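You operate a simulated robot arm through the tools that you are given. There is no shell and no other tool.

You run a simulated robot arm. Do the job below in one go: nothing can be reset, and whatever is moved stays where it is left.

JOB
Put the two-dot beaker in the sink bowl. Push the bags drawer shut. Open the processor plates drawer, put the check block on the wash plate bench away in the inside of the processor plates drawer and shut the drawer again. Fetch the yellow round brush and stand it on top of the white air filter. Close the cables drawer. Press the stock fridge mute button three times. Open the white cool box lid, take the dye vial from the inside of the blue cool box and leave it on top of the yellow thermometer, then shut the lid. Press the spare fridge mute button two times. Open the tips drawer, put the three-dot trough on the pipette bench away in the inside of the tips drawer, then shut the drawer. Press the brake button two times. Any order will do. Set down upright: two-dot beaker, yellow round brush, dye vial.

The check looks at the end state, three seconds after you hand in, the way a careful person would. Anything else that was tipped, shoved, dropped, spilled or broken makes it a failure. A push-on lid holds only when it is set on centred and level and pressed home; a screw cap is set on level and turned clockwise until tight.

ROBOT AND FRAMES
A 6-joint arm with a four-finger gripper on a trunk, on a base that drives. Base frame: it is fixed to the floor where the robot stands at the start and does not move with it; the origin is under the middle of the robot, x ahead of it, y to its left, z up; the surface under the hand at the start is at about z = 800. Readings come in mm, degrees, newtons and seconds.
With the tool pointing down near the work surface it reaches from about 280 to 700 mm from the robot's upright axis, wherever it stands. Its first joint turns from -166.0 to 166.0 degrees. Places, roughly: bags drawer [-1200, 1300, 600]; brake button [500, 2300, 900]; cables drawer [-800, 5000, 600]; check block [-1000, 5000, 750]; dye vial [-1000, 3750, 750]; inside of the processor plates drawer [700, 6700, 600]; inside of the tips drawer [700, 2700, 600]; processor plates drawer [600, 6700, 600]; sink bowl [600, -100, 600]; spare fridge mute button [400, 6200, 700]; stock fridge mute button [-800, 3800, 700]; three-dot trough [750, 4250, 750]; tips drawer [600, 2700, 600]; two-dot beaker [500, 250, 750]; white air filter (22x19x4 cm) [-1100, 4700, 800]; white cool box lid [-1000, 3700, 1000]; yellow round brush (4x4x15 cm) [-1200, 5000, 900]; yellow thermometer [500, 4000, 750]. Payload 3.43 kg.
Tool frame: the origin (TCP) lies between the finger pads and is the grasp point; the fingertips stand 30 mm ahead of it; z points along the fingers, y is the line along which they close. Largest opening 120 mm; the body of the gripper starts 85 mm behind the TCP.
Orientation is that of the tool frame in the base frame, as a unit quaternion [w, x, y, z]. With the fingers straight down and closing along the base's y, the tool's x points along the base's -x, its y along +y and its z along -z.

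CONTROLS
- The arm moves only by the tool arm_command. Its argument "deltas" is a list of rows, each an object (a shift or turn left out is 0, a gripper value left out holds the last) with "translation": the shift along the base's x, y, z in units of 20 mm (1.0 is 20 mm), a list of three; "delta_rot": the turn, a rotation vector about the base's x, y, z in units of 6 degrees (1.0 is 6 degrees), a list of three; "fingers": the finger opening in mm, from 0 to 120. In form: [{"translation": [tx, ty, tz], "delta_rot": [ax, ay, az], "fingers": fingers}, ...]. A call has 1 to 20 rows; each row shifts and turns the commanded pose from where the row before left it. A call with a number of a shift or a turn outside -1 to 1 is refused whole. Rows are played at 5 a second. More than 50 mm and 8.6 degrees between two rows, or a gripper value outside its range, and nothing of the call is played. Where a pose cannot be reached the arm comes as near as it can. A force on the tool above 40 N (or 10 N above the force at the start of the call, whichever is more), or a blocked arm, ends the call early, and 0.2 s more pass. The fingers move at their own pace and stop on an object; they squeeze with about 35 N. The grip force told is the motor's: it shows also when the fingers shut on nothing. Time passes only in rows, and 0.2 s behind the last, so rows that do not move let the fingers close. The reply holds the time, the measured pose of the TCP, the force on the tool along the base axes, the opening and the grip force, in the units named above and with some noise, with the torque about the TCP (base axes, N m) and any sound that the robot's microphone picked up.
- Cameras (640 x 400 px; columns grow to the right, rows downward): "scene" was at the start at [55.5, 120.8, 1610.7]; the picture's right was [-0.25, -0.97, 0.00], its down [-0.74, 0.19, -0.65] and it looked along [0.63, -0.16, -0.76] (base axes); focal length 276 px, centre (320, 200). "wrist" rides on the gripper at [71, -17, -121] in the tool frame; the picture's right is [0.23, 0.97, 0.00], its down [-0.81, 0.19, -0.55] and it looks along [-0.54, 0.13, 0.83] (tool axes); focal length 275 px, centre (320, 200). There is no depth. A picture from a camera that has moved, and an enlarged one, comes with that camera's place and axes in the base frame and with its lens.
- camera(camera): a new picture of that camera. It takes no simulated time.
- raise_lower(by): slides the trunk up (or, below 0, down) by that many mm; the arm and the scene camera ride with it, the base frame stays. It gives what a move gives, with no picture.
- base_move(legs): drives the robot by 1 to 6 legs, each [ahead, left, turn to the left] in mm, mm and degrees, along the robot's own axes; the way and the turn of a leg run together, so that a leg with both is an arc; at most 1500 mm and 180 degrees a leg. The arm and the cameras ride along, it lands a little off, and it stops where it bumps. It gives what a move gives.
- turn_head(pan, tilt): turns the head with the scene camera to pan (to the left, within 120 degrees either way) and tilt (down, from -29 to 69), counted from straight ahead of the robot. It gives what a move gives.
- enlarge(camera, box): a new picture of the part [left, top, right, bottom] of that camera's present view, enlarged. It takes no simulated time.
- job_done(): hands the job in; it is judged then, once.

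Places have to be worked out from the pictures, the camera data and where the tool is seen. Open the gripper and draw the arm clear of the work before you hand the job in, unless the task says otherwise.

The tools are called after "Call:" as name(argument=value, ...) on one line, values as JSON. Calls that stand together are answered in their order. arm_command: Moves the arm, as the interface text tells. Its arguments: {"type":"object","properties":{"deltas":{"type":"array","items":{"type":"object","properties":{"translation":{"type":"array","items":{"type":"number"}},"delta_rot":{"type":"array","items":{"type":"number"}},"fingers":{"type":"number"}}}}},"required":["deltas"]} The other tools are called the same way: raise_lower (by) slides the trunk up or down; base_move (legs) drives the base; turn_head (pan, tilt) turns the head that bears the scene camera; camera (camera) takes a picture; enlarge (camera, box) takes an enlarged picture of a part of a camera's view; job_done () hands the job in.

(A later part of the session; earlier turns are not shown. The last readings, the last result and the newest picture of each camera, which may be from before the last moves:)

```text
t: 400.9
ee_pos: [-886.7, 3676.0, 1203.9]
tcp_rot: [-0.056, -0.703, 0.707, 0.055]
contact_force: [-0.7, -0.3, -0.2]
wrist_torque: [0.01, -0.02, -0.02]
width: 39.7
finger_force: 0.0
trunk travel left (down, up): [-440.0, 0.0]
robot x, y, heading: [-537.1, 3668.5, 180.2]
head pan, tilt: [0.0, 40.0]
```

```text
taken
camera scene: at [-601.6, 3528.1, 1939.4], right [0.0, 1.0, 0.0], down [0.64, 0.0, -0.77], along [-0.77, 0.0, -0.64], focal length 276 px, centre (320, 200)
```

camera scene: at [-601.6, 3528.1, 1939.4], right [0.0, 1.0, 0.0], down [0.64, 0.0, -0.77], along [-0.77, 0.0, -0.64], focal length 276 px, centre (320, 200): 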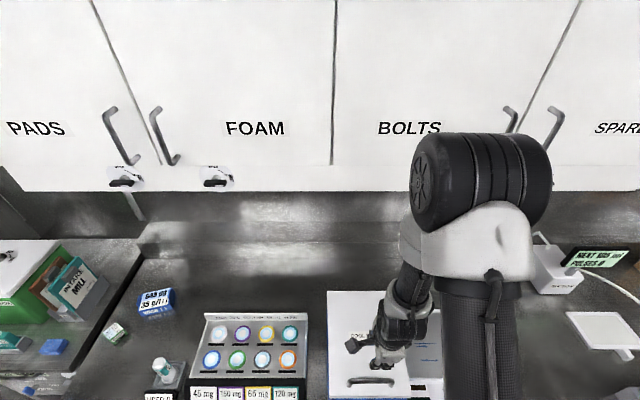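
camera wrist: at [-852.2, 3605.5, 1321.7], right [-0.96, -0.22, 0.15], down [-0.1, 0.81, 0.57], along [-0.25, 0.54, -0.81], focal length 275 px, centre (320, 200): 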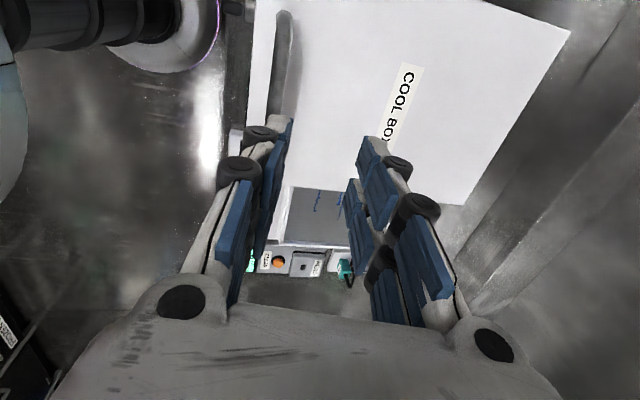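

The bar is at x≈-872 (about 15 mm toward me from the axis). I shift +x 15 mm and descend to straddle it.

Call:
arm_command(deltas=[{"translation": [0.75, 0, 0], "fingers": 44}, {"translation": [0, 0, -1]}, {"translation": [0, 0, -1]}, {"translation": [0, 0, -1]}, {"translation": [0, 0, -1]}, {}])

Call:
camera(camera="wrist")

```text
t: 402.3
ee_pos: [-871.2, 3678.1, 1126.4]
tcp_rot: [-0.057, -0.703, 0.707, 0.054]
contact_force: [1.3, 0.0, -0.1]
wrist_torque: [0.01, 0.04, 0.0]
width: 44.0
finger_force: 0.1
trunk travel left (down, up): [-440.0, 0.0]
robot x, y, heading: [-538.6, 3667.1, 180.1]
head pan, tilt: [0.0, 40.0]
```

```text
taken
camera wrist: at [-836.1, 3607.6, 1243.4], right [-0.96, -0.22, 0.15], down [-0.1, 0.81, 0.57], along [-0.25, 0.54, -0.81], focal length 275 px, centre (320, 200)
```

wrist: 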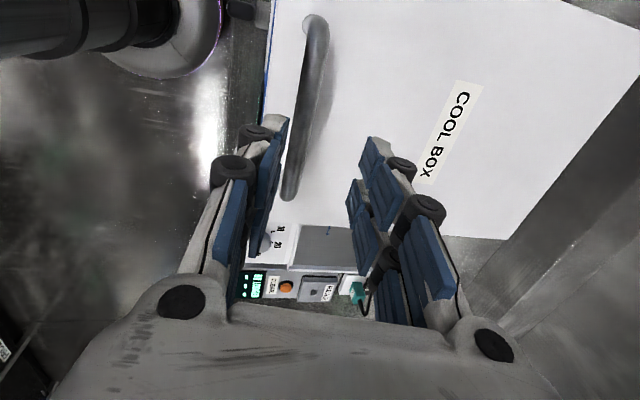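

Call:
arm_command(deltas=[{"translation": [0.35, 0, -0.7]}, {"translation": [0, 0, -1]}, {"translation": [0, 0, -0.8]}, {}])

Call:
camera(camera="wrist")

```text
t: 403.3
ee_pos: [-864.6, 3676.4, 1075.4]
tcp_rot: [-0.057, -0.704, 0.706, 0.054]
contact_force: [-0.1, -0.2, -0.4]
wrist_torque: [-0.01, -0.01, 0.02]
width: 44.0
finger_force: 0.1
trunk travel left (down, up): [-440.0, 0.0]
robot x, y, heading: [-535.2, 3666.9, 180.2]
head pan, tilt: [0.0, 40.0]
```

```text
taken
camera wrist: at [-829.6, 3606.3, 1193.6], right [-0.96, -0.22, 0.15], down [-0.1, 0.81, 0.57], along [-0.25, 0.54, -0.81], focal length 275 px, centre (320, 200)
```

wrist: 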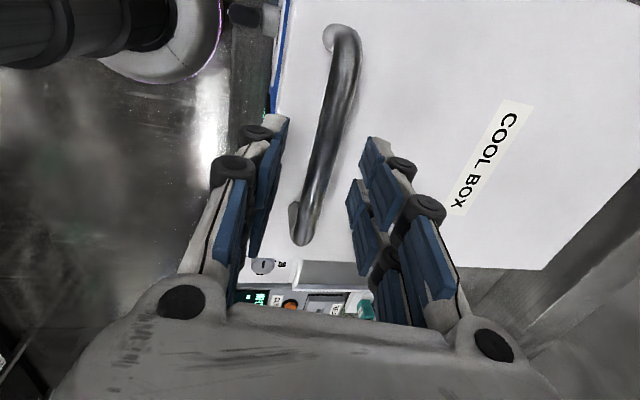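

Call:
arm_command(deltas=[{"translation": [0, 0, -0.3]}, {"fingers": 5}, {}, {}, {}])

Call:
camera(camera="wrist")

```text
t: 404.5
ee_pos: [-864.2, 3676.2, 1070.8]
tcp_rot: [-0.057, -0.704, 0.706, 0.055]
contact_force: [-1.0, 1.2, -1.6]
wrist_torque: [0.4, 0.04, 0.9]
width: 13.0
finger_force: 43.1
trunk travel left (down, up): [-440.0, 0.0]
robot x, y, heading: [-532.3, 3671.6, 180.2]
head pan, tilt: [0.0, 40.0]
```

```text
taken
camera wrist: at [-830.0, 3606.4, 1187.1], right [-0.96, -0.23, 0.15], down [-0.1, 0.81, 0.57], along [-0.25, 0.54, -0.81], focal length 275 px, centre (320, 200)
```

wrist: 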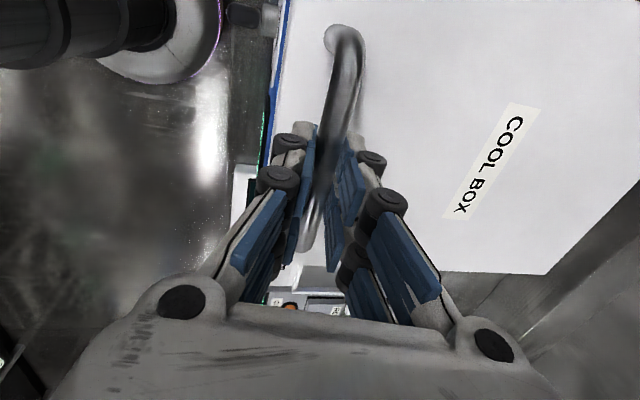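

Gripped. Keeping the tool orientation fixed, I lift along the arc; first 18° and check the forces.

Call:
arm_command(deltas=[{"translation": [-0.2, 0, 0.82]}, {"translation": [-0.25, 0, 0.8]}, {"translation": [-0.28, 0, 0.79]}, {"translation": [-0.33, 0, 0.77]}, {"translation": [-0.37, 0, 0.75]}, {"translation": [-0.41, 0, 0.74]}, {}])

Call:
camera(camera="wrist")

```text
t: 406.1
ee_pos: [-901.9, 3674.8, 1163.7]
tcp_rot: [-0.056, -0.703, 0.707, 0.054]
contact_force: [2.2, -1.7, 0.0]
wrist_torque: [0.09, -0.16, 1.33]
width: 13.3
finger_force: 45.1
trunk travel left (down, up): [-440.0, 0.0]
robot x, y, heading: [-540.9, 3663.4, 179.8]
head pan, tilt: [0.0, 40.0]
```

```text
taken
camera wrist: at [-866.2, 3606.3, 1281.1], right [-0.96, -0.22, 0.15], down [-0.1, 0.81, 0.57], along [-0.25, 0.54, -0.81], focal length 275 px, centre (320, 200)
```

wrist: 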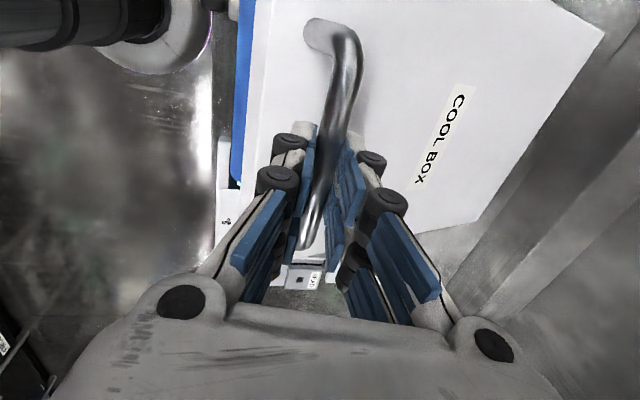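

Forces are nearly zero, so the arc fits. I continue to ~45°.

Call:
arm_command(deltas=[{"translation": [-0.44, 0, 0.71]}, {"translation": [-0.48, 0, 0.69]}, {"translation": [-0.51, 0, 0.66]}, {"translation": [-0.55, 0, 0.63]}, {"translation": [-0.58, 0, 0.61]}, {"translation": [-0.61, 0, 0.57]}, {"translation": [-0.64, 0, 0.54]}, {"translation": [-0.66, 0, 0.5]}, {"translation": [-0.69, 0, 0.47]}, {}])

Call:
camera(camera="wrist")

Call:
camera(camera="scene")

```text
t: 408.3
ee_pos: [-1007.3, 3675.6, 1269.5]
tcp_rot: [-0.057, -0.704, 0.706, 0.055]
contact_force: [2.2, -3.5, 2.4]
wrist_torque: [-0.53, -0.11, 1.74]
width: 13.5
finger_force: 45.0
trunk travel left (down, up): [-440.0, 0.0]
robot x, y, heading: [-537.3, 3664.5, 180.1]
head pan, tilt: [0.0, 40.0]
```

```text
taken
camera wrist: at [-972.5, 3606.0, 1387.8], right [-0.96, -0.23, 0.16], down [-0.1, 0.81, 0.57], along [-0.26, 0.54, -0.8], focal length 275 px, centre (320, 200)
```

wrist: 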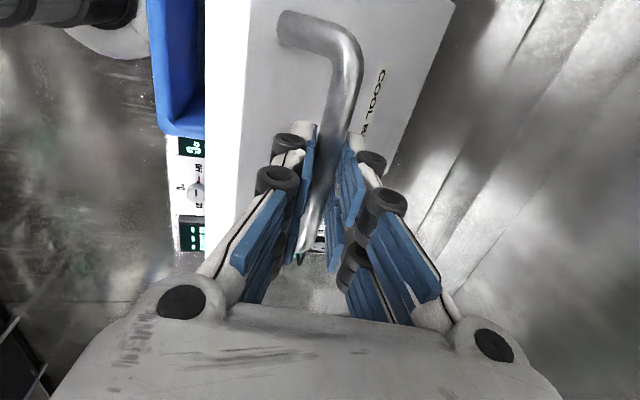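

```text
taken
camera scene: at [-600.1, 3527.4, 1939.4], right [0.0, 1.0, 0.0], down [0.64, 0.0, -0.77], along [-0.77, 0.0, -0.64], focal length 276 px, centre (320, 200)
```

scene: 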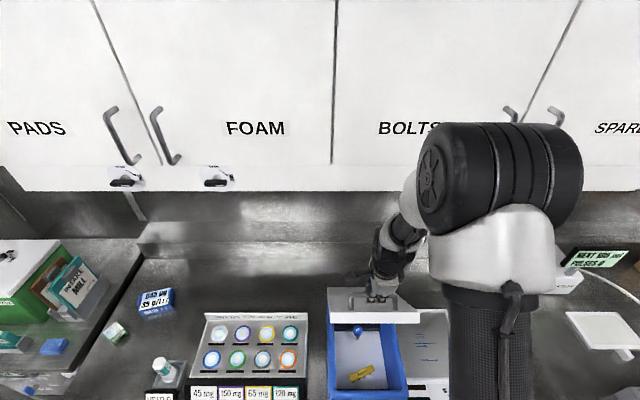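

Smooth. The overhead cabinet edge is at about (-1280, z 1416), so I must not bring the hand beyond x≈-1225. I continue to ~75°.

Call:
arm_command(deltas=[{"translation": [-0.72, 0, 0.44]}, {"translation": [-0.74, 0, 0.4]}, {"translation": [-0.76, 0, 0.36]}, {"translation": [-0.78, 0, 0.32]}, {"translation": [-0.8, 0, 0.28]}, {"translation": [-0.81, 0, 0.24]}, {"translation": [-0.82, 0, 0.2]}, {"translation": [-0.83, 0, 0.15]}, {"translation": [-0.83, 0, 0.11]}, {"translation": [-0.83, 0, 0.06]}, {}])

Call:
camera(camera="wrist")

Call:
camera(camera="scene")

```text
t: 410.7
ee_pos: [-1165.5, 3676.2, 1319.9]
tcp_rot: [-0.055, -0.703, 0.707, 0.052]
contact_force: [0.4, 3.7, -26.5]
wrist_torque: [0.13, -0.07, 1.65]
width: 13.7
finger_force: 45.4
trunk travel left (down, up): [-440.0, 0.0]
robot x, y, heading: [-536.7, 3668.2, 179.9]
head pan, tilt: [0.0, 40.0]
```

```text
taken
camera wrist: at [-1129.8, 3606.0, 1436.2], right [-0.96, -0.22, 0.15], down [-0.1, 0.81, 0.57], along [-0.25, 0.54, -0.81], focal length 275 px, centre (320, 200)
```

wrist: 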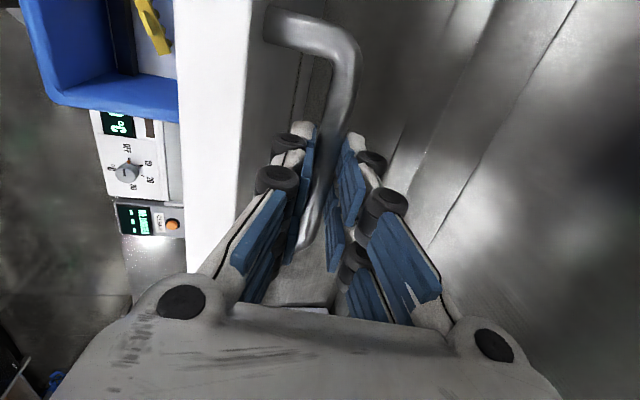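

```text
taken
camera scene: at [-604.3, 3528.9, 1939.3], right [0.0, 1.0, 0.0], down [0.64, 0.0, -0.76], along [-0.76, 0.0, -0.64], focal length 276 px, centre (320, 200)
```

scene: 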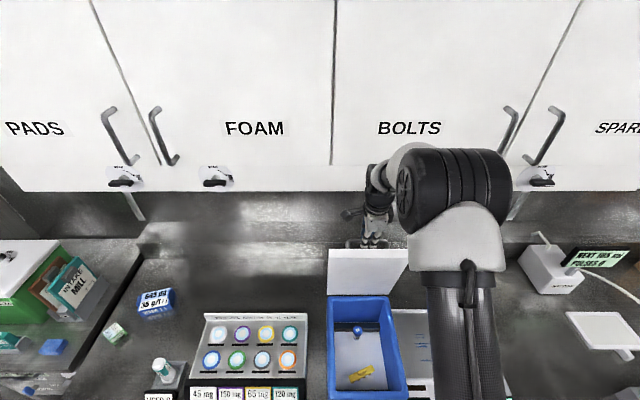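

The tool is pulled down 26 N, so I ease 4 mm lower, and continue to ~82°.

Call:
arm_command(deltas=[{"translation": [0, 0, -0.2]}, {"translation": [-0.6, 0, -0.03]}, {"translation": [-0.6, 0, -0.05]}, {"translation": [-0.6, 0, -0.07]}, {}])

Call:
camera(camera="wrist")

Call:
enlarge(camera="scene", box=[300, 140, 440, 300])

```text
t: 411.9
ee_pos: [-1200.4, 3676.1, 1317.6]
tcp_rot: [-0.059, -0.703, 0.706, 0.057]
contact_force: [-1.7, 3.6, 12.8]
wrist_torque: [-0.1, 0.18, 1.78]
width: 13.5
finger_force: 45.1
trunk travel left (down, up): [-440.0, 0.0]
robot x, y, heading: [-540.7, 3666.9, 180.0]
head pan, tilt: [0.0, 40.0]
```

```text
taken
camera wrist: at [-1164.8, 3605.9, 1434.2], right [-0.96, -0.22, 0.16], down [-0.09, 0.81, 0.57], along [-0.26, 0.54, -0.8], focal length 275 px, centre (320, 200)
```

wrist: 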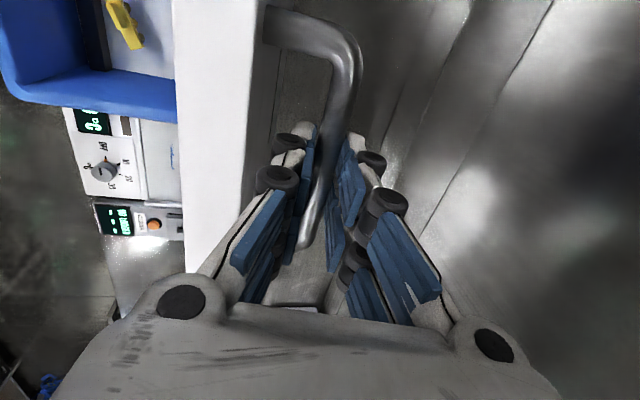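

```text
2.50 times, centred on (370, 220) of scene
camera zoom: at [-599.9, 3529.1, 1939.7], right [0.0, 1.0, 0.0], down [0.64, 0.0, -0.77], along [-0.77, 0.0, -0.64], focal length 689 px, centre (195, 150)
```

zoom: 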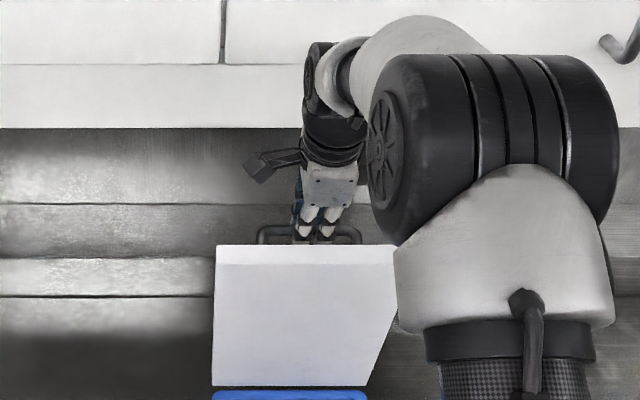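

The lid is at ~82°. Since the lid's mass sits above its hinge plane, it should tip back from ~85°; I push on to about 87°.

Call:
arm_command(deltas=[{"translation": [-0.5, 0, 0.05]}, {"translation": [-0.5, 0, -0.05]}, {"translation": [-0.4, 0, -0.1]}, {}])

Call:
arm_command(deltas=[{"fingers": 22}, {}, {}])

Call:
camera(camera="wrist")

```text
t: 412.9
ee_pos: [-1228.2, 3675.6, 1312.7]
tcp_rot: [-0.058, -0.702, 0.707, 0.055]
contact_force: [-2.6, 3.7, 10.4]
wrist_torque: [-0.11, 0.03, 1.84]
width: 13.6
finger_force: 45.0
trunk travel left (down, up): [-440.0, 0.0]
robot x, y, heading: [-536.1, 3665.5, 180.1]
head pan, tilt: [0.0, 40.0]
```

```text
t: 413.7
ee_pos: [-1229.0, 3674.5, 1311.6]
tcp_rot: [-0.057, -0.703, 0.707, 0.054]
contact_force: [0.4, 0.1, 0.2]
wrist_torque: [-0.01, 0.03, -0.02]
width: 22.1
finger_force: 0.1
trunk travel left (down, up): [-440.0, 0.0]
robot x, y, heading: [-536.0, 3668.8, 179.8]
head pan, tilt: [0.0, 40.0]
```

```text
taken
camera wrist: at [-1193.7, 3605.0, 1428.9], right [-0.96, -0.22, 0.15], down [-0.1, 0.81, 0.57], along [-0.25, 0.54, -0.81], focal length 275 px, centre (320, 200)
```

wrist: 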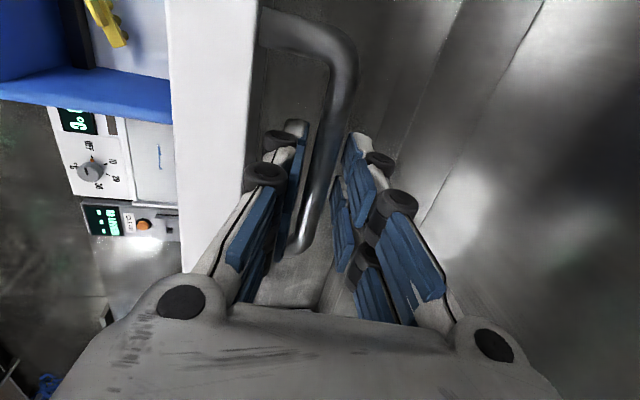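

Call:
enlarge(camera="wrist", box=[230, 90, 430, 270])

Call:
enlarge(camera="scene", box=[300, 130, 440, 300])

```text
2.22 times, centred on (330, 180) of wrist
camera zoom: at [-1193.7, 3605.0, 1428.9], right [-0.96, -0.22, 0.15], down [-0.1, 0.81, 0.57], along [-0.25, 0.54, -0.81], focal length 612 px, centre (298, 244)
```

zoom: 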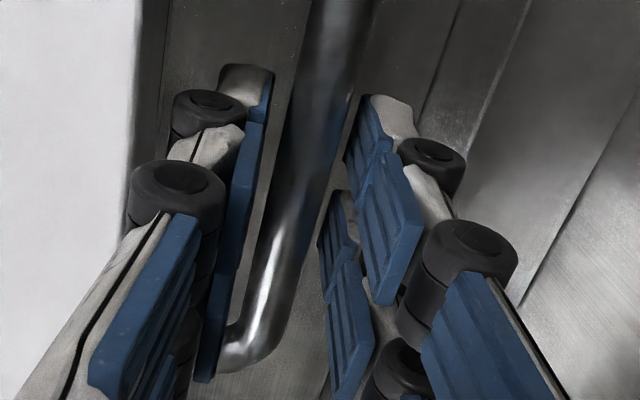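

```text
2.35 times, centred on (370, 215) of scene
camera zoom: at [-601.4, 3528.0, 1939.4], right [0.0, 1.0, 0.0], down [0.64, 0.0, -0.77], along [-0.77, 0.0, -0.64], focal length 648 px, centre (202, 165)
```

zoom: 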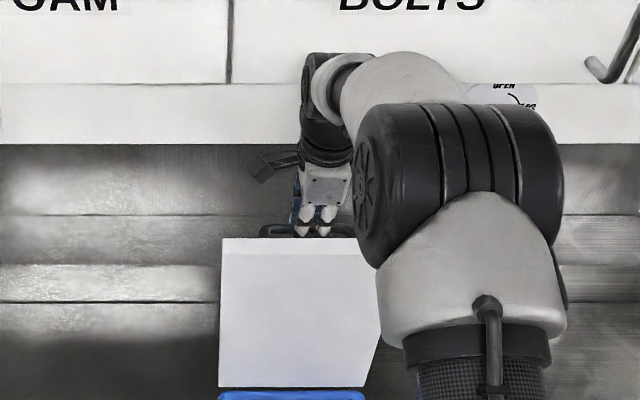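

The bar floats between the pads — near balance. I open a bit more to see which way it tends.

Call:
arm_command(deltas=[{"fingers": 40}, {}, {}, {}])

Call:
enlarge(camera="wrist", box=[230, 90, 430, 270])

```text
t: 414.7
ee_pos: [-1229.2, 3675.7, 1311.4]
tcp_rot: [-0.056, -0.703, 0.707, 0.055]
contact_force: [0.0, 0.4, 0.8]
wrist_torque: [0.0, -0.04, 0.0]
width: 39.3
finger_force: 0.1
trunk travel left (down, up): [-440.0, 0.0]
robot x, y, heading: [-535.4, 3662.8, 180.1]
head pan, tilt: [0.0, 40.0]
```

```text
2.22 times, centred on (330, 180) of wrist
camera zoom: at [-1193.8, 3605.2, 1429.3], right [-0.96, -0.22, 0.15], down [-0.1, 0.81, 0.57], along [-0.25, 0.54, -0.81], focal length 612 px, centre (298, 244)
```

zoom: 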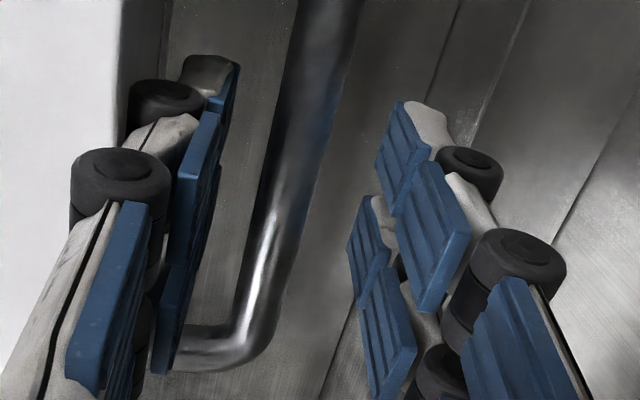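

Call:
arm_command(deltas=[{}, {}, {}, {}, {}, {}, {}, {}])

Call:
enlarge(camera="wrist", box=[230, 90, 430, 270])

```text
t: 416.5
ee_pos: [-1229.4, 3675.0, 1311.7]
tcp_rot: [-0.057, -0.703, 0.707, 0.055]
contact_force: [-1.2, 0.0, -0.3]
wrist_torque: [0.02, -0.02, -0.01]
width: 39.3
finger_force: 0.0
trunk travel left (down, up): [-440.0, 0.0]
robot x, y, heading: [-537.9, 3670.7, 179.7]
head pan, tilt: [0.0, 40.0]
```

```text
2.22 times, centred on (330, 180) of wrist
camera zoom: at [-1193.8, 3605.2, 1429.2], right [-0.96, -0.22, 0.15], down [-0.1, 0.81, 0.57], along [-0.25, 0.54, -0.81], focal length 612 px, centre (298, 244)
```

zoom: 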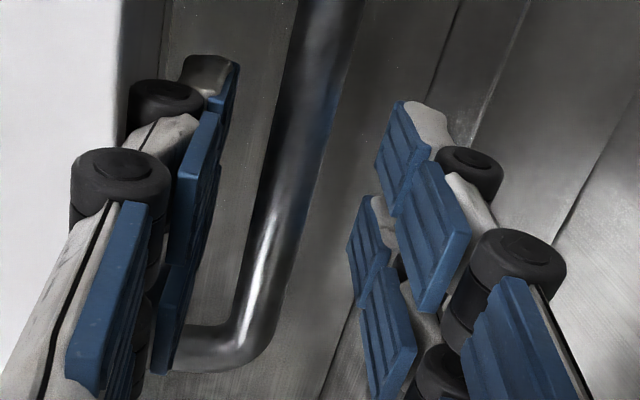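

The lid stays put by itself at ~87°. I withdraw gently along the tool axis so as not to disturb it.

Call:
arm_command(deltas=[{"translation": [0.08, 0, 0.5]}, {"translation": [0.08, 0, 0.5]}, {"translation": [0.08, 0, 0.5]}, {"translation": [0.1, 0, 0.6]}, {}])

Call:
camera(camera="wrist")

Call:
camera(camera="scene")

```text
t: 417.7
ee_pos: [-1221.8, 3677.2, 1355.8]
tcp_rot: [-0.057, -0.703, 0.707, 0.055]
contact_force: [-0.1, -0.2, 0.7]
wrist_torque: [0.03, 0.0, 0.03]
width: 40.0
finger_force: 0.0
trunk travel left (down, up): [-440.0, 0.0]
robot x, y, heading: [-535.1, 3669.4, 180.1]
head pan, tilt: [0.0, 40.0]
```

```text
taken
camera wrist: at [-1186.7, 3606.2, 1473.3], right [-0.96, -0.22, 0.15], down [-0.1, 0.81, 0.57], along [-0.25, 0.54, -0.81], focal length 275 px, centre (320, 200)
```

wrist: 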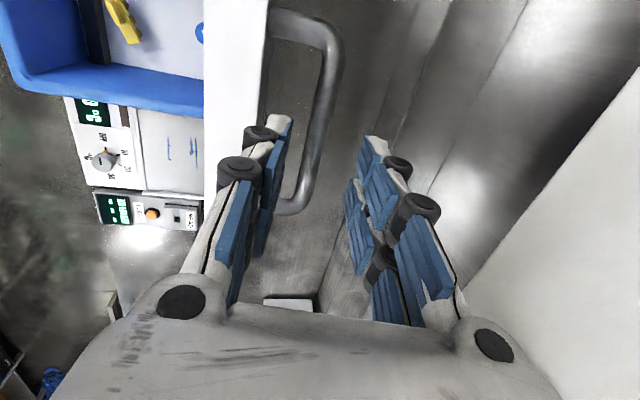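

```text
taken
camera scene: at [-601.6, 3528.1, 1939.4], right [0.0, 1.0, 0.0], down [0.64, 0.0, -0.77], along [-0.77, 0.0, -0.64], focal length 276 px, centre (320, 200)
```

scene: 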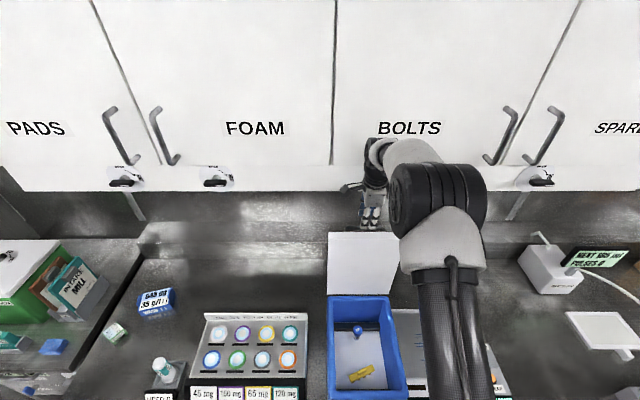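

The lid stays. I rise a little more until the fingertips clear its upper edge, then retreat +x above it.

Call:
arm_command(deltas=[{"translation": [0.15, 0, 0.6]}, {"translation": [0.15, 0, 0.6]}, {"translation": [0.1, 0, 0.4]}, {}])

Call:
camera(camera="wrist")

```text
t: 418.7
ee_pos: [-1212.8, 3675.8, 1385.9]
tcp_rot: [-0.056, -0.704, 0.706, 0.054]
contact_force: [0.1, 0.4, -0.5]
wrist_torque: [-0.02, -0.04, 0.02]
width: 40.1
finger_force: 0.1
trunk travel left (down, up): [-440.0, 0.0]
robot x, y, heading: [-535.9, 3667.8, 180.2]
head pan, tilt: [0.0, 40.0]
```

```text
taken
camera wrist: at [-1178.4, 3605.5, 1503.1], right [-0.96, -0.22, 0.15], down [-0.1, 0.81, 0.57], along [-0.25, 0.54, -0.81], focal length 275 px, centre (320, 200)
```

wrist: 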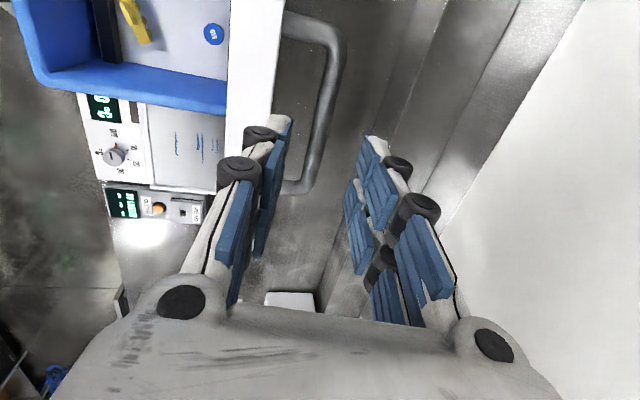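

Call:
arm_command(deltas=[{"translation": [0.5, 0, 0.3]}, {"translation": [1, 0, 0]}, {"translation": [1, 0, 0]}, {"translation": [1, 0, 0]}, {"translation": [1, 0, 0]}, {"translation": [1, 0, 0]}, {"translation": [1, 0, 0]}, {"translation": [1, 0, 0]}, {"translation": [1, 0, 0]}, {"translation": [1, 0, 0]}, {}])

Call:
camera(camera="scene")

Call:
camera(camera="wrist")

```text
t: 421.1
ee_pos: [-1024.5, 3677.1, 1389.7]
tcp_rot: [-0.057, -0.703, 0.707, 0.054]
contact_force: [-0.5, -0.3, -0.1]
wrist_torque: [0.01, -0.04, -0.02]
width: 40.1
finger_force: 0.0
trunk travel left (down, up): [-440.0, 0.0]
robot x, y, heading: [-539.6, 3665.5, 180.0]
head pan, tilt: [0.0, 40.0]
```

```text
taken
camera scene: at [-602.2, 3528.1, 1939.4], right [0.0, 1.0, 0.0], down [0.64, 0.0, -0.77], along [-0.77, 0.0, -0.64], focal length 276 px, centre (320, 200)
```

scene: 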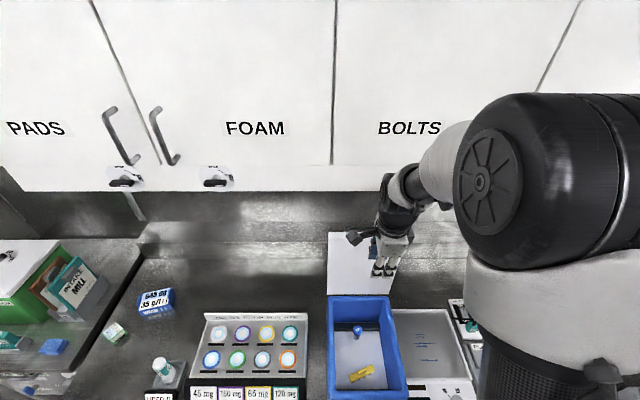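

```text
taken
camera wrist: at [-988.6, 3606.5, 1507.2], right [-0.96, -0.22, 0.15], down [-0.1, 0.81, 0.57], along [-0.25, 0.54, -0.81], focal length 275 px, centre (320, 200)
```

wrist: 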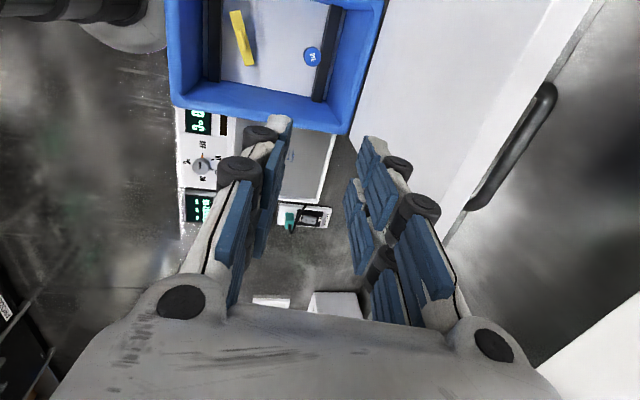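

The lid stands open. Inside I see a blue-capped item and a yellow item; I zoom to identify the dye vial.

Call:
enlarge(camera="wrist", box=[160, 0, 400, 140])

Call:
enlarge(camera="scene", box=[315, 290, 415, 400])

```text
2.67 times, centred on (280, 70) of wrist
camera zoom: at [-988.6, 3606.5, 1507.2], right [-0.96, -0.22, 0.15], down [-0.1, 0.81, 0.57], along [-0.25, 0.54, -0.81], focal length 734 px, centre (427, 547)
```

zoom: 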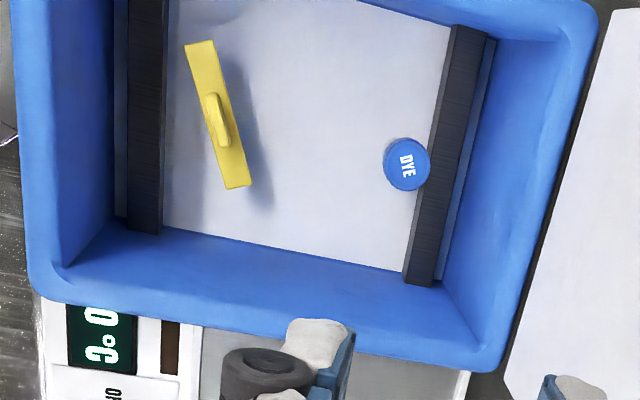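

```text
3.64 times, centred on (365, 345) of scene
camera zoom: at [-602.2, 3528.1, 1939.4], right [0.0, 1.0, 0.0], down [0.64, 0.0, -0.77], along [-0.77, 0.0, -0.64], focal length 1002 px, centre (156, -327)
```

zoom: 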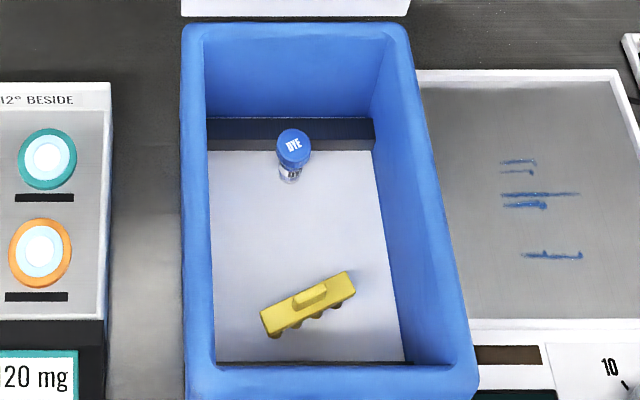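

The DYE vial stands near the back of the box: cap at about (-1080, 3671, 912), base near z≈836. I unroll the hand to a plain tool-down orientation while lowering a bit.

Call:
arm_command(deltas=[{"translation": [0, 0, -0.5], "delta_rot": [0.08, -0.076, 0.99], "fingers": 70}, {"translation": [0, 0, -0.8], "delta_rot": [0.08, -0.076, 0.99]}, {"translation": [0, 0, -0.8], "delta_rot": [0.08, -0.076, 0.99]}, {"translation": [0, 0, -0.8], "delta_rot": [0.08, -0.076, 0.99]}, {"translation": [0, 0, -0.8], "delta_rot": [0.08, -0.076, 0.99]}, {"translation": [0, 0, -0.8], "delta_rot": [0.08, -0.076, 0.99]}, {"translation": [0, 0, -0.8], "delta_rot": [0.08, -0.076, 0.99]}, {"translation": [0, 0, -0.8], "delta_rot": [0.08, -0.076, 0.99]}, {"translation": [0, 0, -0.8], "delta_rot": [0.08, -0.076, 0.99]}, {"translation": [0, 0, -0.8], "delta_rot": [0.08, -0.076, 0.99]}, {"translation": [0, 0, -0.8], "delta_rot": [0.08, -0.076, 0.99]}, {"translation": [0, 0, -0.8], "delta_rot": [0.08, -0.076, 0.99]}, {"translation": [0, 0, -0.5], "delta_rot": [0.08, -0.076, 0.99]}, {"translation": [0, 0, 0], "delta_rot": [0.08, -0.076, 0.99]}, {"translation": [0, 0, 0], "delta_rot": [0.08, -0.076, 0.99]}, {"delta_rot": [0.01, -0.01, 0.15]}, {}])

Call:
camera(camera="wrist")

```text
t: 424.7
ee_pos: [-1022.8, 3675.7, 1194.7]
tcp_rot: [-0.001, 1.0, -0.001, 0.0]
contact_force: [0.4, -0.9, 0.2]
wrist_torque: [-0.02, -0.01, -0.02]
width: 70.1
finger_force: 0.0
trunk travel left (down, up): [-440.0, 0.0]
robot x, y, heading: [-536.8, 3669.0, 180.1]
head pan, tilt: [0.0, 40.0]
```

```text
taken
camera wrist: at [-951.4, 3693.3, 1317.0], right [0.23, -0.97, 0.0], down [-0.81, -0.19, 0.55], along [-0.54, -0.13, -0.83], focal length 275 px, centre (320, 200)
```

wrist: 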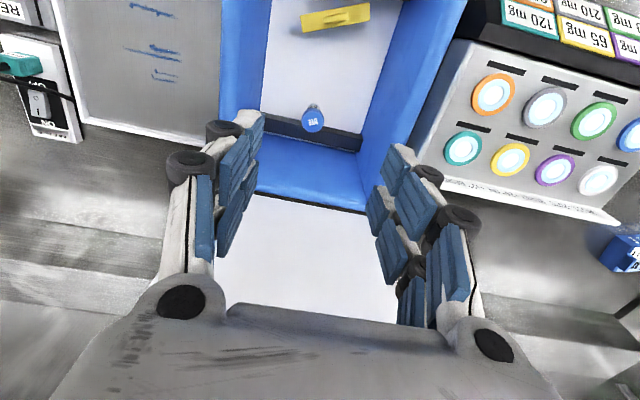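

Exact tool-down. I centre over the vial (-1079, 3673) and lower using the trunk, checking on the way.

Call:
arm_command(deltas=[{"translation": [-0.7, 0, 0]}, {"translation": [-0.8, -0.05, 0]}, {"translation": [-0.8, -0.05, 0]}, {"translation": [-0.5, 0, 0]}, {}])

Call:
raise_lower(by=-180)

Call:
camera(camera="wrist")

Call:
camera(camera="scene")

```text
t: 425.9
ee_pos: [-1080.1, 3673.3, 1197.8]
tcp_rot: [-0.001, 1.0, -0.001, 0.0]
contact_force: [0.0, 0.6, -0.3]
wrist_torque: [-0.02, 0.01, 0.0]
width: 70.0
finger_force: 0.1
trunk travel left (down, up): [-440.0, 0.0]
robot x, y, heading: [-535.7, 3666.9, 180.3]
head pan, tilt: [0.0, 40.0]
```

```text
t: 427.9
ee_pos: [-1079.1, 3672.4, 1018.2]
tcp_rot: [-0.001, 1.0, 0.0, -0.001]
contact_force: [0.0, -0.1, 0.5]
wrist_torque: [-0.01, -0.01, 0.0]
width: 69.8
finger_force: 0.1
trunk travel left (down, up): [-260.0, 180.0]
robot x, y, heading: [-536.4, 3670.2, 180.0]
head pan, tilt: [0.0, 40.0]
```

```text
taken
camera wrist: at [-1008.1, 3690.8, 1138.8], right [0.23, -0.97, 0.0], down [-0.81, -0.19, 0.55], along [-0.54, -0.13, -0.83], focal length 275 px, centre (320, 200)
```

wrist: 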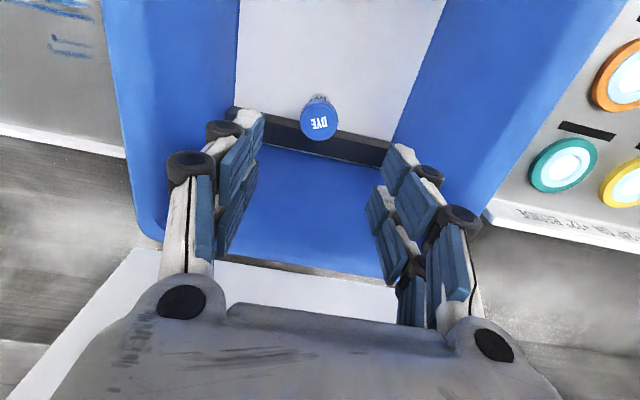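

```text
taken
camera scene: at [-601.1, 3528.1, 1759.6], right [0.0, 1.0, 0.0], down [0.64, 0.0, -0.77], along [-0.77, 0.0, -0.64], focal length 276 px, centre (320, 200)
```

scene: 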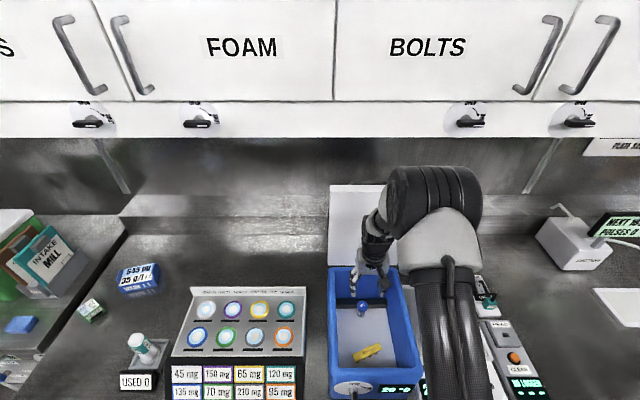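

Aligned on the cap. I lower the trunk another 112 mm so the fingers straddle the vial, then look.

Call:
raise_lower(by=-80)

Call:
camera(camera="wrist")

Call:
raise_lower(by=-32)

Call:
camera(camera="wrist")

```text
t: 429.1
ee_pos: [-1079.8, 3673.2, 936.8]
tcp_rot: [-0.001, 1.0, 0.0, 0.0]
contact_force: [-0.2, 0.2, -0.2]
wrist_torque: [0.0, 0.01, 0.02]
width: 70.0
finger_force: 0.1
trunk travel left (down, up): [-180.0, 260.0]
robot x, y, heading: [-531.8, 3667.4, 179.9]
head pan, tilt: [0.0, 40.0]
```

```text
taken
camera wrist: at [-1008.1, 3690.8, 1058.8], right [0.23, -0.97, 0.0], down [-0.81, -0.19, 0.55], along [-0.54, -0.13, -0.83], focal length 275 px, centre (320, 200)
```

wrist: 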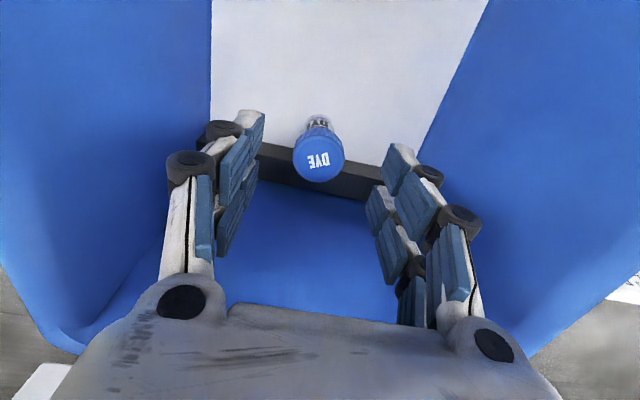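

```text
t: 429.9
ee_pos: [-1079.5, 3673.1, 905.1]
tcp_rot: [0.0, 1.0, -0.001, 0.0]
contact_force: [0.0, 0.0, 0.5]
wrist_torque: [-0.01, 0.0, 0.02]
width: 69.9
finger_force: 0.0
trunk travel left (down, up): [-148.0, 292.0]
robot x, y, heading: [-537.2, 3670.7, 179.8]
head pan, tilt: [0.0, 40.0]
```

```text
taken
camera wrist: at [-1008.0, 3690.8, 1026.7], right [0.23, -0.97, 0.0], down [-0.81, -0.19, 0.55], along [-0.54, -0.13, -0.83], focal length 275 px, centre (320, 200)
```

wrist: 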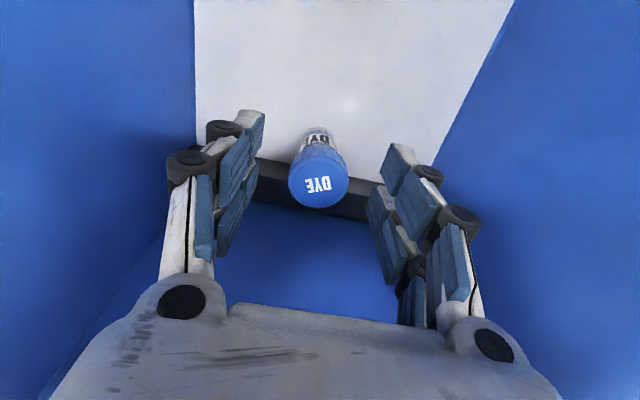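

The cap's top is about 9 mm below the TCP. I lower ~18 mm in small steps and close on the vial.

Call:
arm_command(deltas=[{"translation": [0, 0, -0.3]}, {"translation": [0, 0, -0.3]}, {"translation": [0, 0, -0.3]}, {}])

Call:
arm_command(deltas=[{"fingers": 15}, {}, {}, {}, {}])

Call:
camera(camera="wrist")

```text
t: 430.9
ee_pos: [-1081.1, 3674.2, 887.6]
tcp_rot: [0.0, 1.0, 0.0, 0.0]
contact_force: [0.9, -0.1, -0.1]
wrist_torque: [0.02, -0.01, 0.02]
width: 69.7
finger_force: 0.1
trunk travel left (down, up): [-148.0, 292.0]
robot x, y, heading: [-538.6, 3667.3, 180.1]
head pan, tilt: [0.0, 40.0]
```

```text
t: 432.1
ee_pos: [-1079.9, 3672.0, 888.0]
tcp_rot: [-0.001, 1.0, -0.001, 0.0]
contact_force: [0.2, -0.6, -0.1]
wrist_torque: [-0.04, 0.04, 0.03]
width: 30.9
finger_force: 34.9
trunk travel left (down, up): [-148.0, 292.0]
robot x, y, heading: [-536.3, 3670.8, 180.0]
head pan, tilt: [0.0, 40.0]
```

```text
taken
camera wrist: at [-1008.1, 3691.0, 1008.2], right [0.23, -0.97, 0.0], down [-0.81, -0.19, 0.55], along [-0.54, -0.13, -0.83], focal length 275 px, centre (320, 200)
```

wrist: 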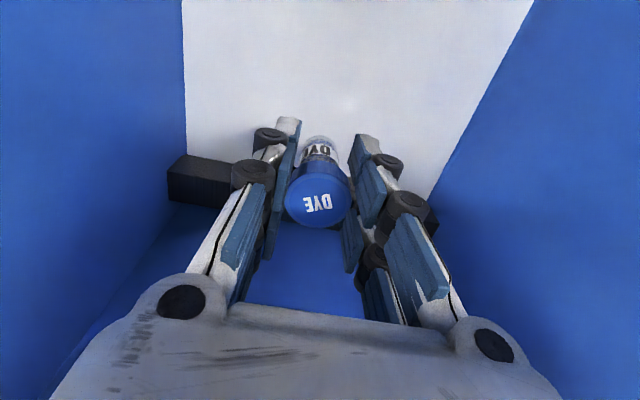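

Gripped at 31 mm. I lift it straight out with the trunk.

Call:
raise_lower(by=60)

Call:
raise_lower(by=160)

Call:
camera(camera="wrist")

Call:
camera(camera="scene")

```text
t: 433.1
ee_pos: [-1079.4, 3673.9, 947.4]
tcp_rot: [0.0, 1.0, 0.0, 0.0]
contact_force: [0.5, -0.1, -1.0]
wrist_torque: [0.02, -0.04, -0.01]
width: 30.8
finger_force: 34.7
trunk travel left (down, up): [-208.0, 232.0]
robot x, y, heading: [-534.6, 3666.7, 180.2]
head pan, tilt: [0.0, 40.0]
```

```text
t: 434.9
ee_pos: [-1079.4, 3674.1, 1107.2]
tcp_rot: [0.0, 1.0, 0.001, -0.001]
contact_force: [0.2, -1.0, -0.9]
wrist_torque: [0.01, -0.03, 0.05]
width: 30.8
finger_force: 35.6
trunk travel left (down, up): [-368.0, 72.0]
robot x, y, heading: [-537.4, 3670.1, 179.9]
head pan, tilt: [0.0, 40.0]
```

```text
taken
camera wrist: at [-1008.1, 3691.1, 1228.0], right [0.23, -0.97, 0.0], down [-0.81, -0.19, 0.55], along [-0.54, -0.13, -0.83], focal length 275 px, centre (320, 200)
```

wrist: 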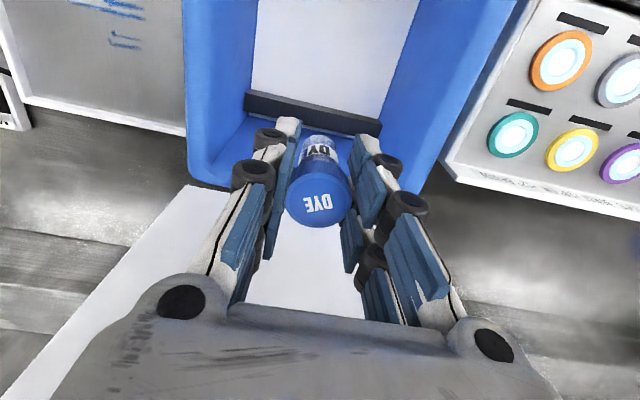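

```text
taken
camera scene: at [-601.4, 3528.1, 1867.3], right [0.0, 1.0, 0.0], down [0.64, 0.0, -0.77], along [-0.77, 0.0, -0.64], focal length 276 px, centre (320, 200)
```

scene: 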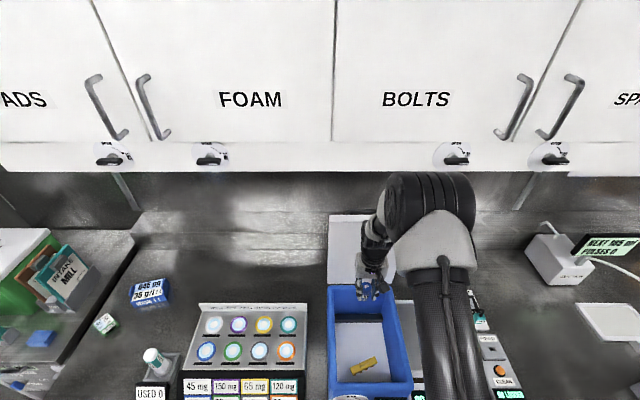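

The vial hangs upright in the grip. I retract, back into the aisle and turn to the right-hand bench where the yellow thermometer stands.

Call:
arm_command(deltas=[{"translation": [0.5, 0, 0]}, {"translation": [0.9, 0, 0]}, {"translation": [0.9, 0, 0]}, {"translation": [0.9, 0, 0]}, {"translation": [0.9, 0, 0]}, {"translation": [0.9, 0, 0]}, {"translation": [0.6, 0, 0]}, {}])

Call:
base_move(legs=[[-370, 0, 0], [0, 0, -178], [0, 320, 0]])

Call:
turn_head(pan=10, tilt=45)

Call:
camera(camera="scene")

Call:
camera(camera="wrist")

```text
t: 436.7
ee_pos: [-968.4, 3670.8, 1107.2]
tcp_rot: [-0.001, 1.0, -0.001, -0.001]
contact_force: [0.7, 0.0, -0.3]
wrist_torque: [0.0, -0.01, -0.03]
width: 31.0
finger_force: 34.6
trunk travel left (down, up): [-368.0, 72.0]
robot x, y, heading: [-537.2, 3667.1, 180.1]
head pan, tilt: [0.0, 40.0]
```

```text
t: 447.9
ee_pos: [235.3, 4019.8, 1107.0]
tcp_rot: [-0.001, -0.051, 0.999, -0.001]
contact_force: [0.4, -0.8, -1.0]
wrist_torque: [0.05, 0.0, 0.0]
width: 28.5
finger_force: 35.4
trunk travel left (down, up): [-368.0, 72.0]
robot x, y, heading: [-191.0, 3976.7, 5.9]
head pan, tilt: [0.0, 40.0]
```

```text
t: 448.6
ee_pos: [235.8, 4020.5, 1106.2]
tcp_rot: [-0.001, -0.05, 0.999, -0.001]
contact_force: [-0.3, 0.0, -1.7]
wrist_torque: [-0.01, -0.02, -0.02]
width: 28.5
finger_force: 35.5
trunk travel left (down, up): [-368.0, 72.0]
robot x, y, heading: [-193.7, 3974.6, 5.9]
head pan, tilt: [10.0, 45.0]
```

```text
taken
camera scene: at [-149.8, 4138.1, 1860.2], right [0.27, -0.96, 0.0], down [-0.68, -0.19, -0.71], along [0.68, 0.19, -0.71], focal length 276 px, centre (320, 200)
```

scene: 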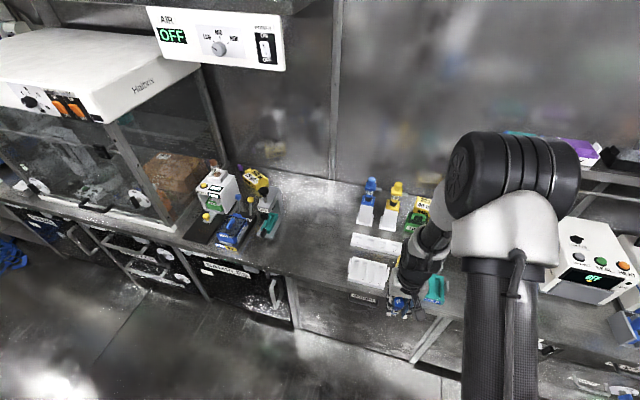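

```text
taken
camera wrist: at [166.4, 3996.8, 1227.3], right [-0.33, 0.94, 0.0], down [0.79, 0.27, 0.55], along [0.52, 0.18, -0.83], focal length 275 px, centre (320, 200)
```

wrist: 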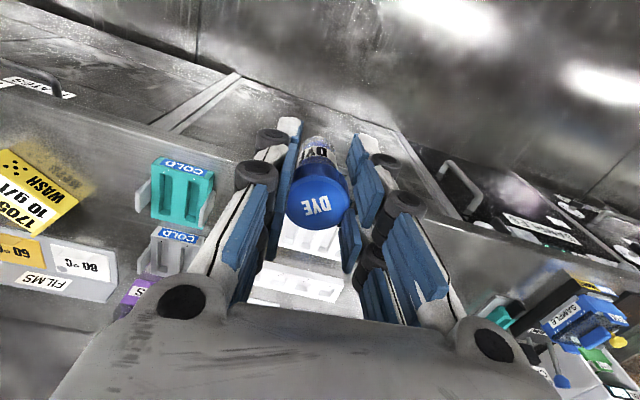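

The grip width dropped from 31 to 28.5 mm; I check the vial's posture in the hand closely.

Call:
enlarge(camera="wrist", box=[240, 110, 400, 250])

Call:
enlarge(camera="scene", box=[340, 220, 460, 330])

```text
2.86 times, centred on (320, 180) of wrist
camera zoom: at [166.4, 3996.8, 1227.3], right [-0.33, 0.94, 0.0], down [0.79, 0.27, 0.55], along [0.52, 0.18, -0.83], focal length 786 px, centre (320, 257)
```

zoom: 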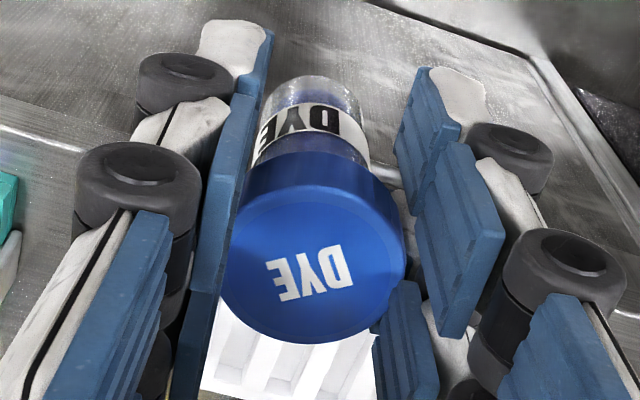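

```text
3.64 times, centred on (400, 275) of scene
camera zoom: at [-149.8, 4138.1, 1860.2], right [0.27, -0.96, 0.0], down [-0.68, -0.19, -0.71], along [0.68, 0.19, -0.71], focal length 1002 px, centre (29, -73)
```

zoom: 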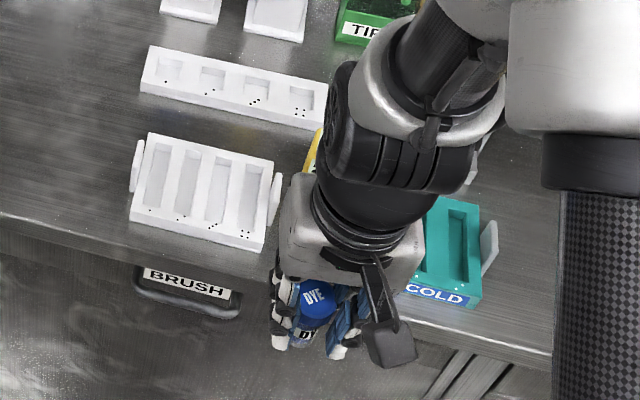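

The vial still hangs straight and at the same height. I square my heading and look for the thermometer.

Call:
base_move(legs=[[60, 10, -5.8]])

Call:
turn_head(pan=0, tilt=50)

Call:
camera(camera="scene")

Call:
camera(camera="wrist")

```text
t: 449.6
ee_pos: [299.6, 3988.5, 1105.5]
tcp_rot: [-0.001, 0.0, 1.0, -0.001]
contact_force: [0.0, -0.2, -0.4]
wrist_torque: [0.0, 0.05, 0.03]
width: 28.6
finger_force: 35.0
trunk travel left (down, up): [-368.0, 72.0]
robot x, y, heading: [-134.7, 3988.9, 0.1]
head pan, tilt: [10.0, 45.0]
```

```text
t: 450.3
ee_pos: [296.1, 3988.6, 1106.9]
tcp_rot: [0.001, 0.0, 1.0, 0.0]
contact_force: [-0.1, 0.1, -0.3]
wrist_torque: [0.0, -0.04, -0.03]
width: 28.4
finger_force: 34.9
trunk travel left (down, up): [-368.0, 72.0]
robot x, y, heading: [-136.3, 3993.0, 0.0]
head pan, tilt: [0.0, 50.0]
```

```text
taken
camera scene: at [-77.7, 4132.2, 1853.3], right [0.0, -1.0, 0.0], down [-0.77, 0.0, -0.64], along [0.64, 0.0, -0.77], focal length 276 px, centre (320, 200)
```

scene: 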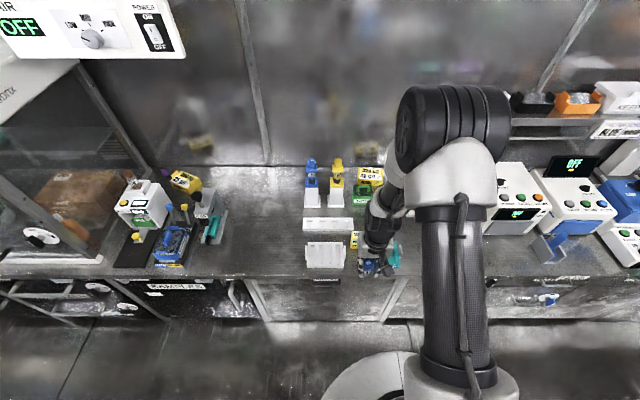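

```text
taken
camera wrist: at [225.7, 3973.0, 1227.5], right [-0.23, 0.97, 0.0], down [0.81, 0.19, 0.55], along [0.54, 0.13, -0.83], focal length 275 px, centre (320, 200)
```

wrist: 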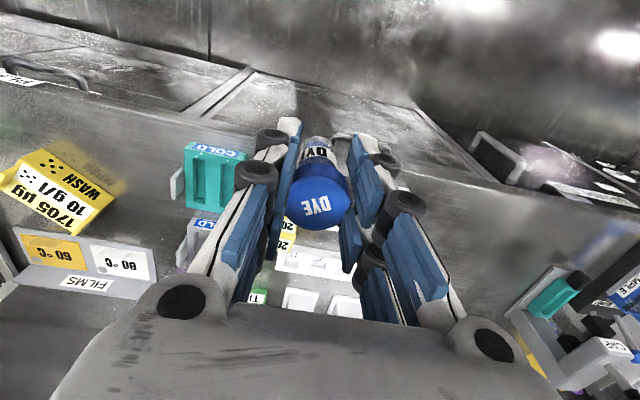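

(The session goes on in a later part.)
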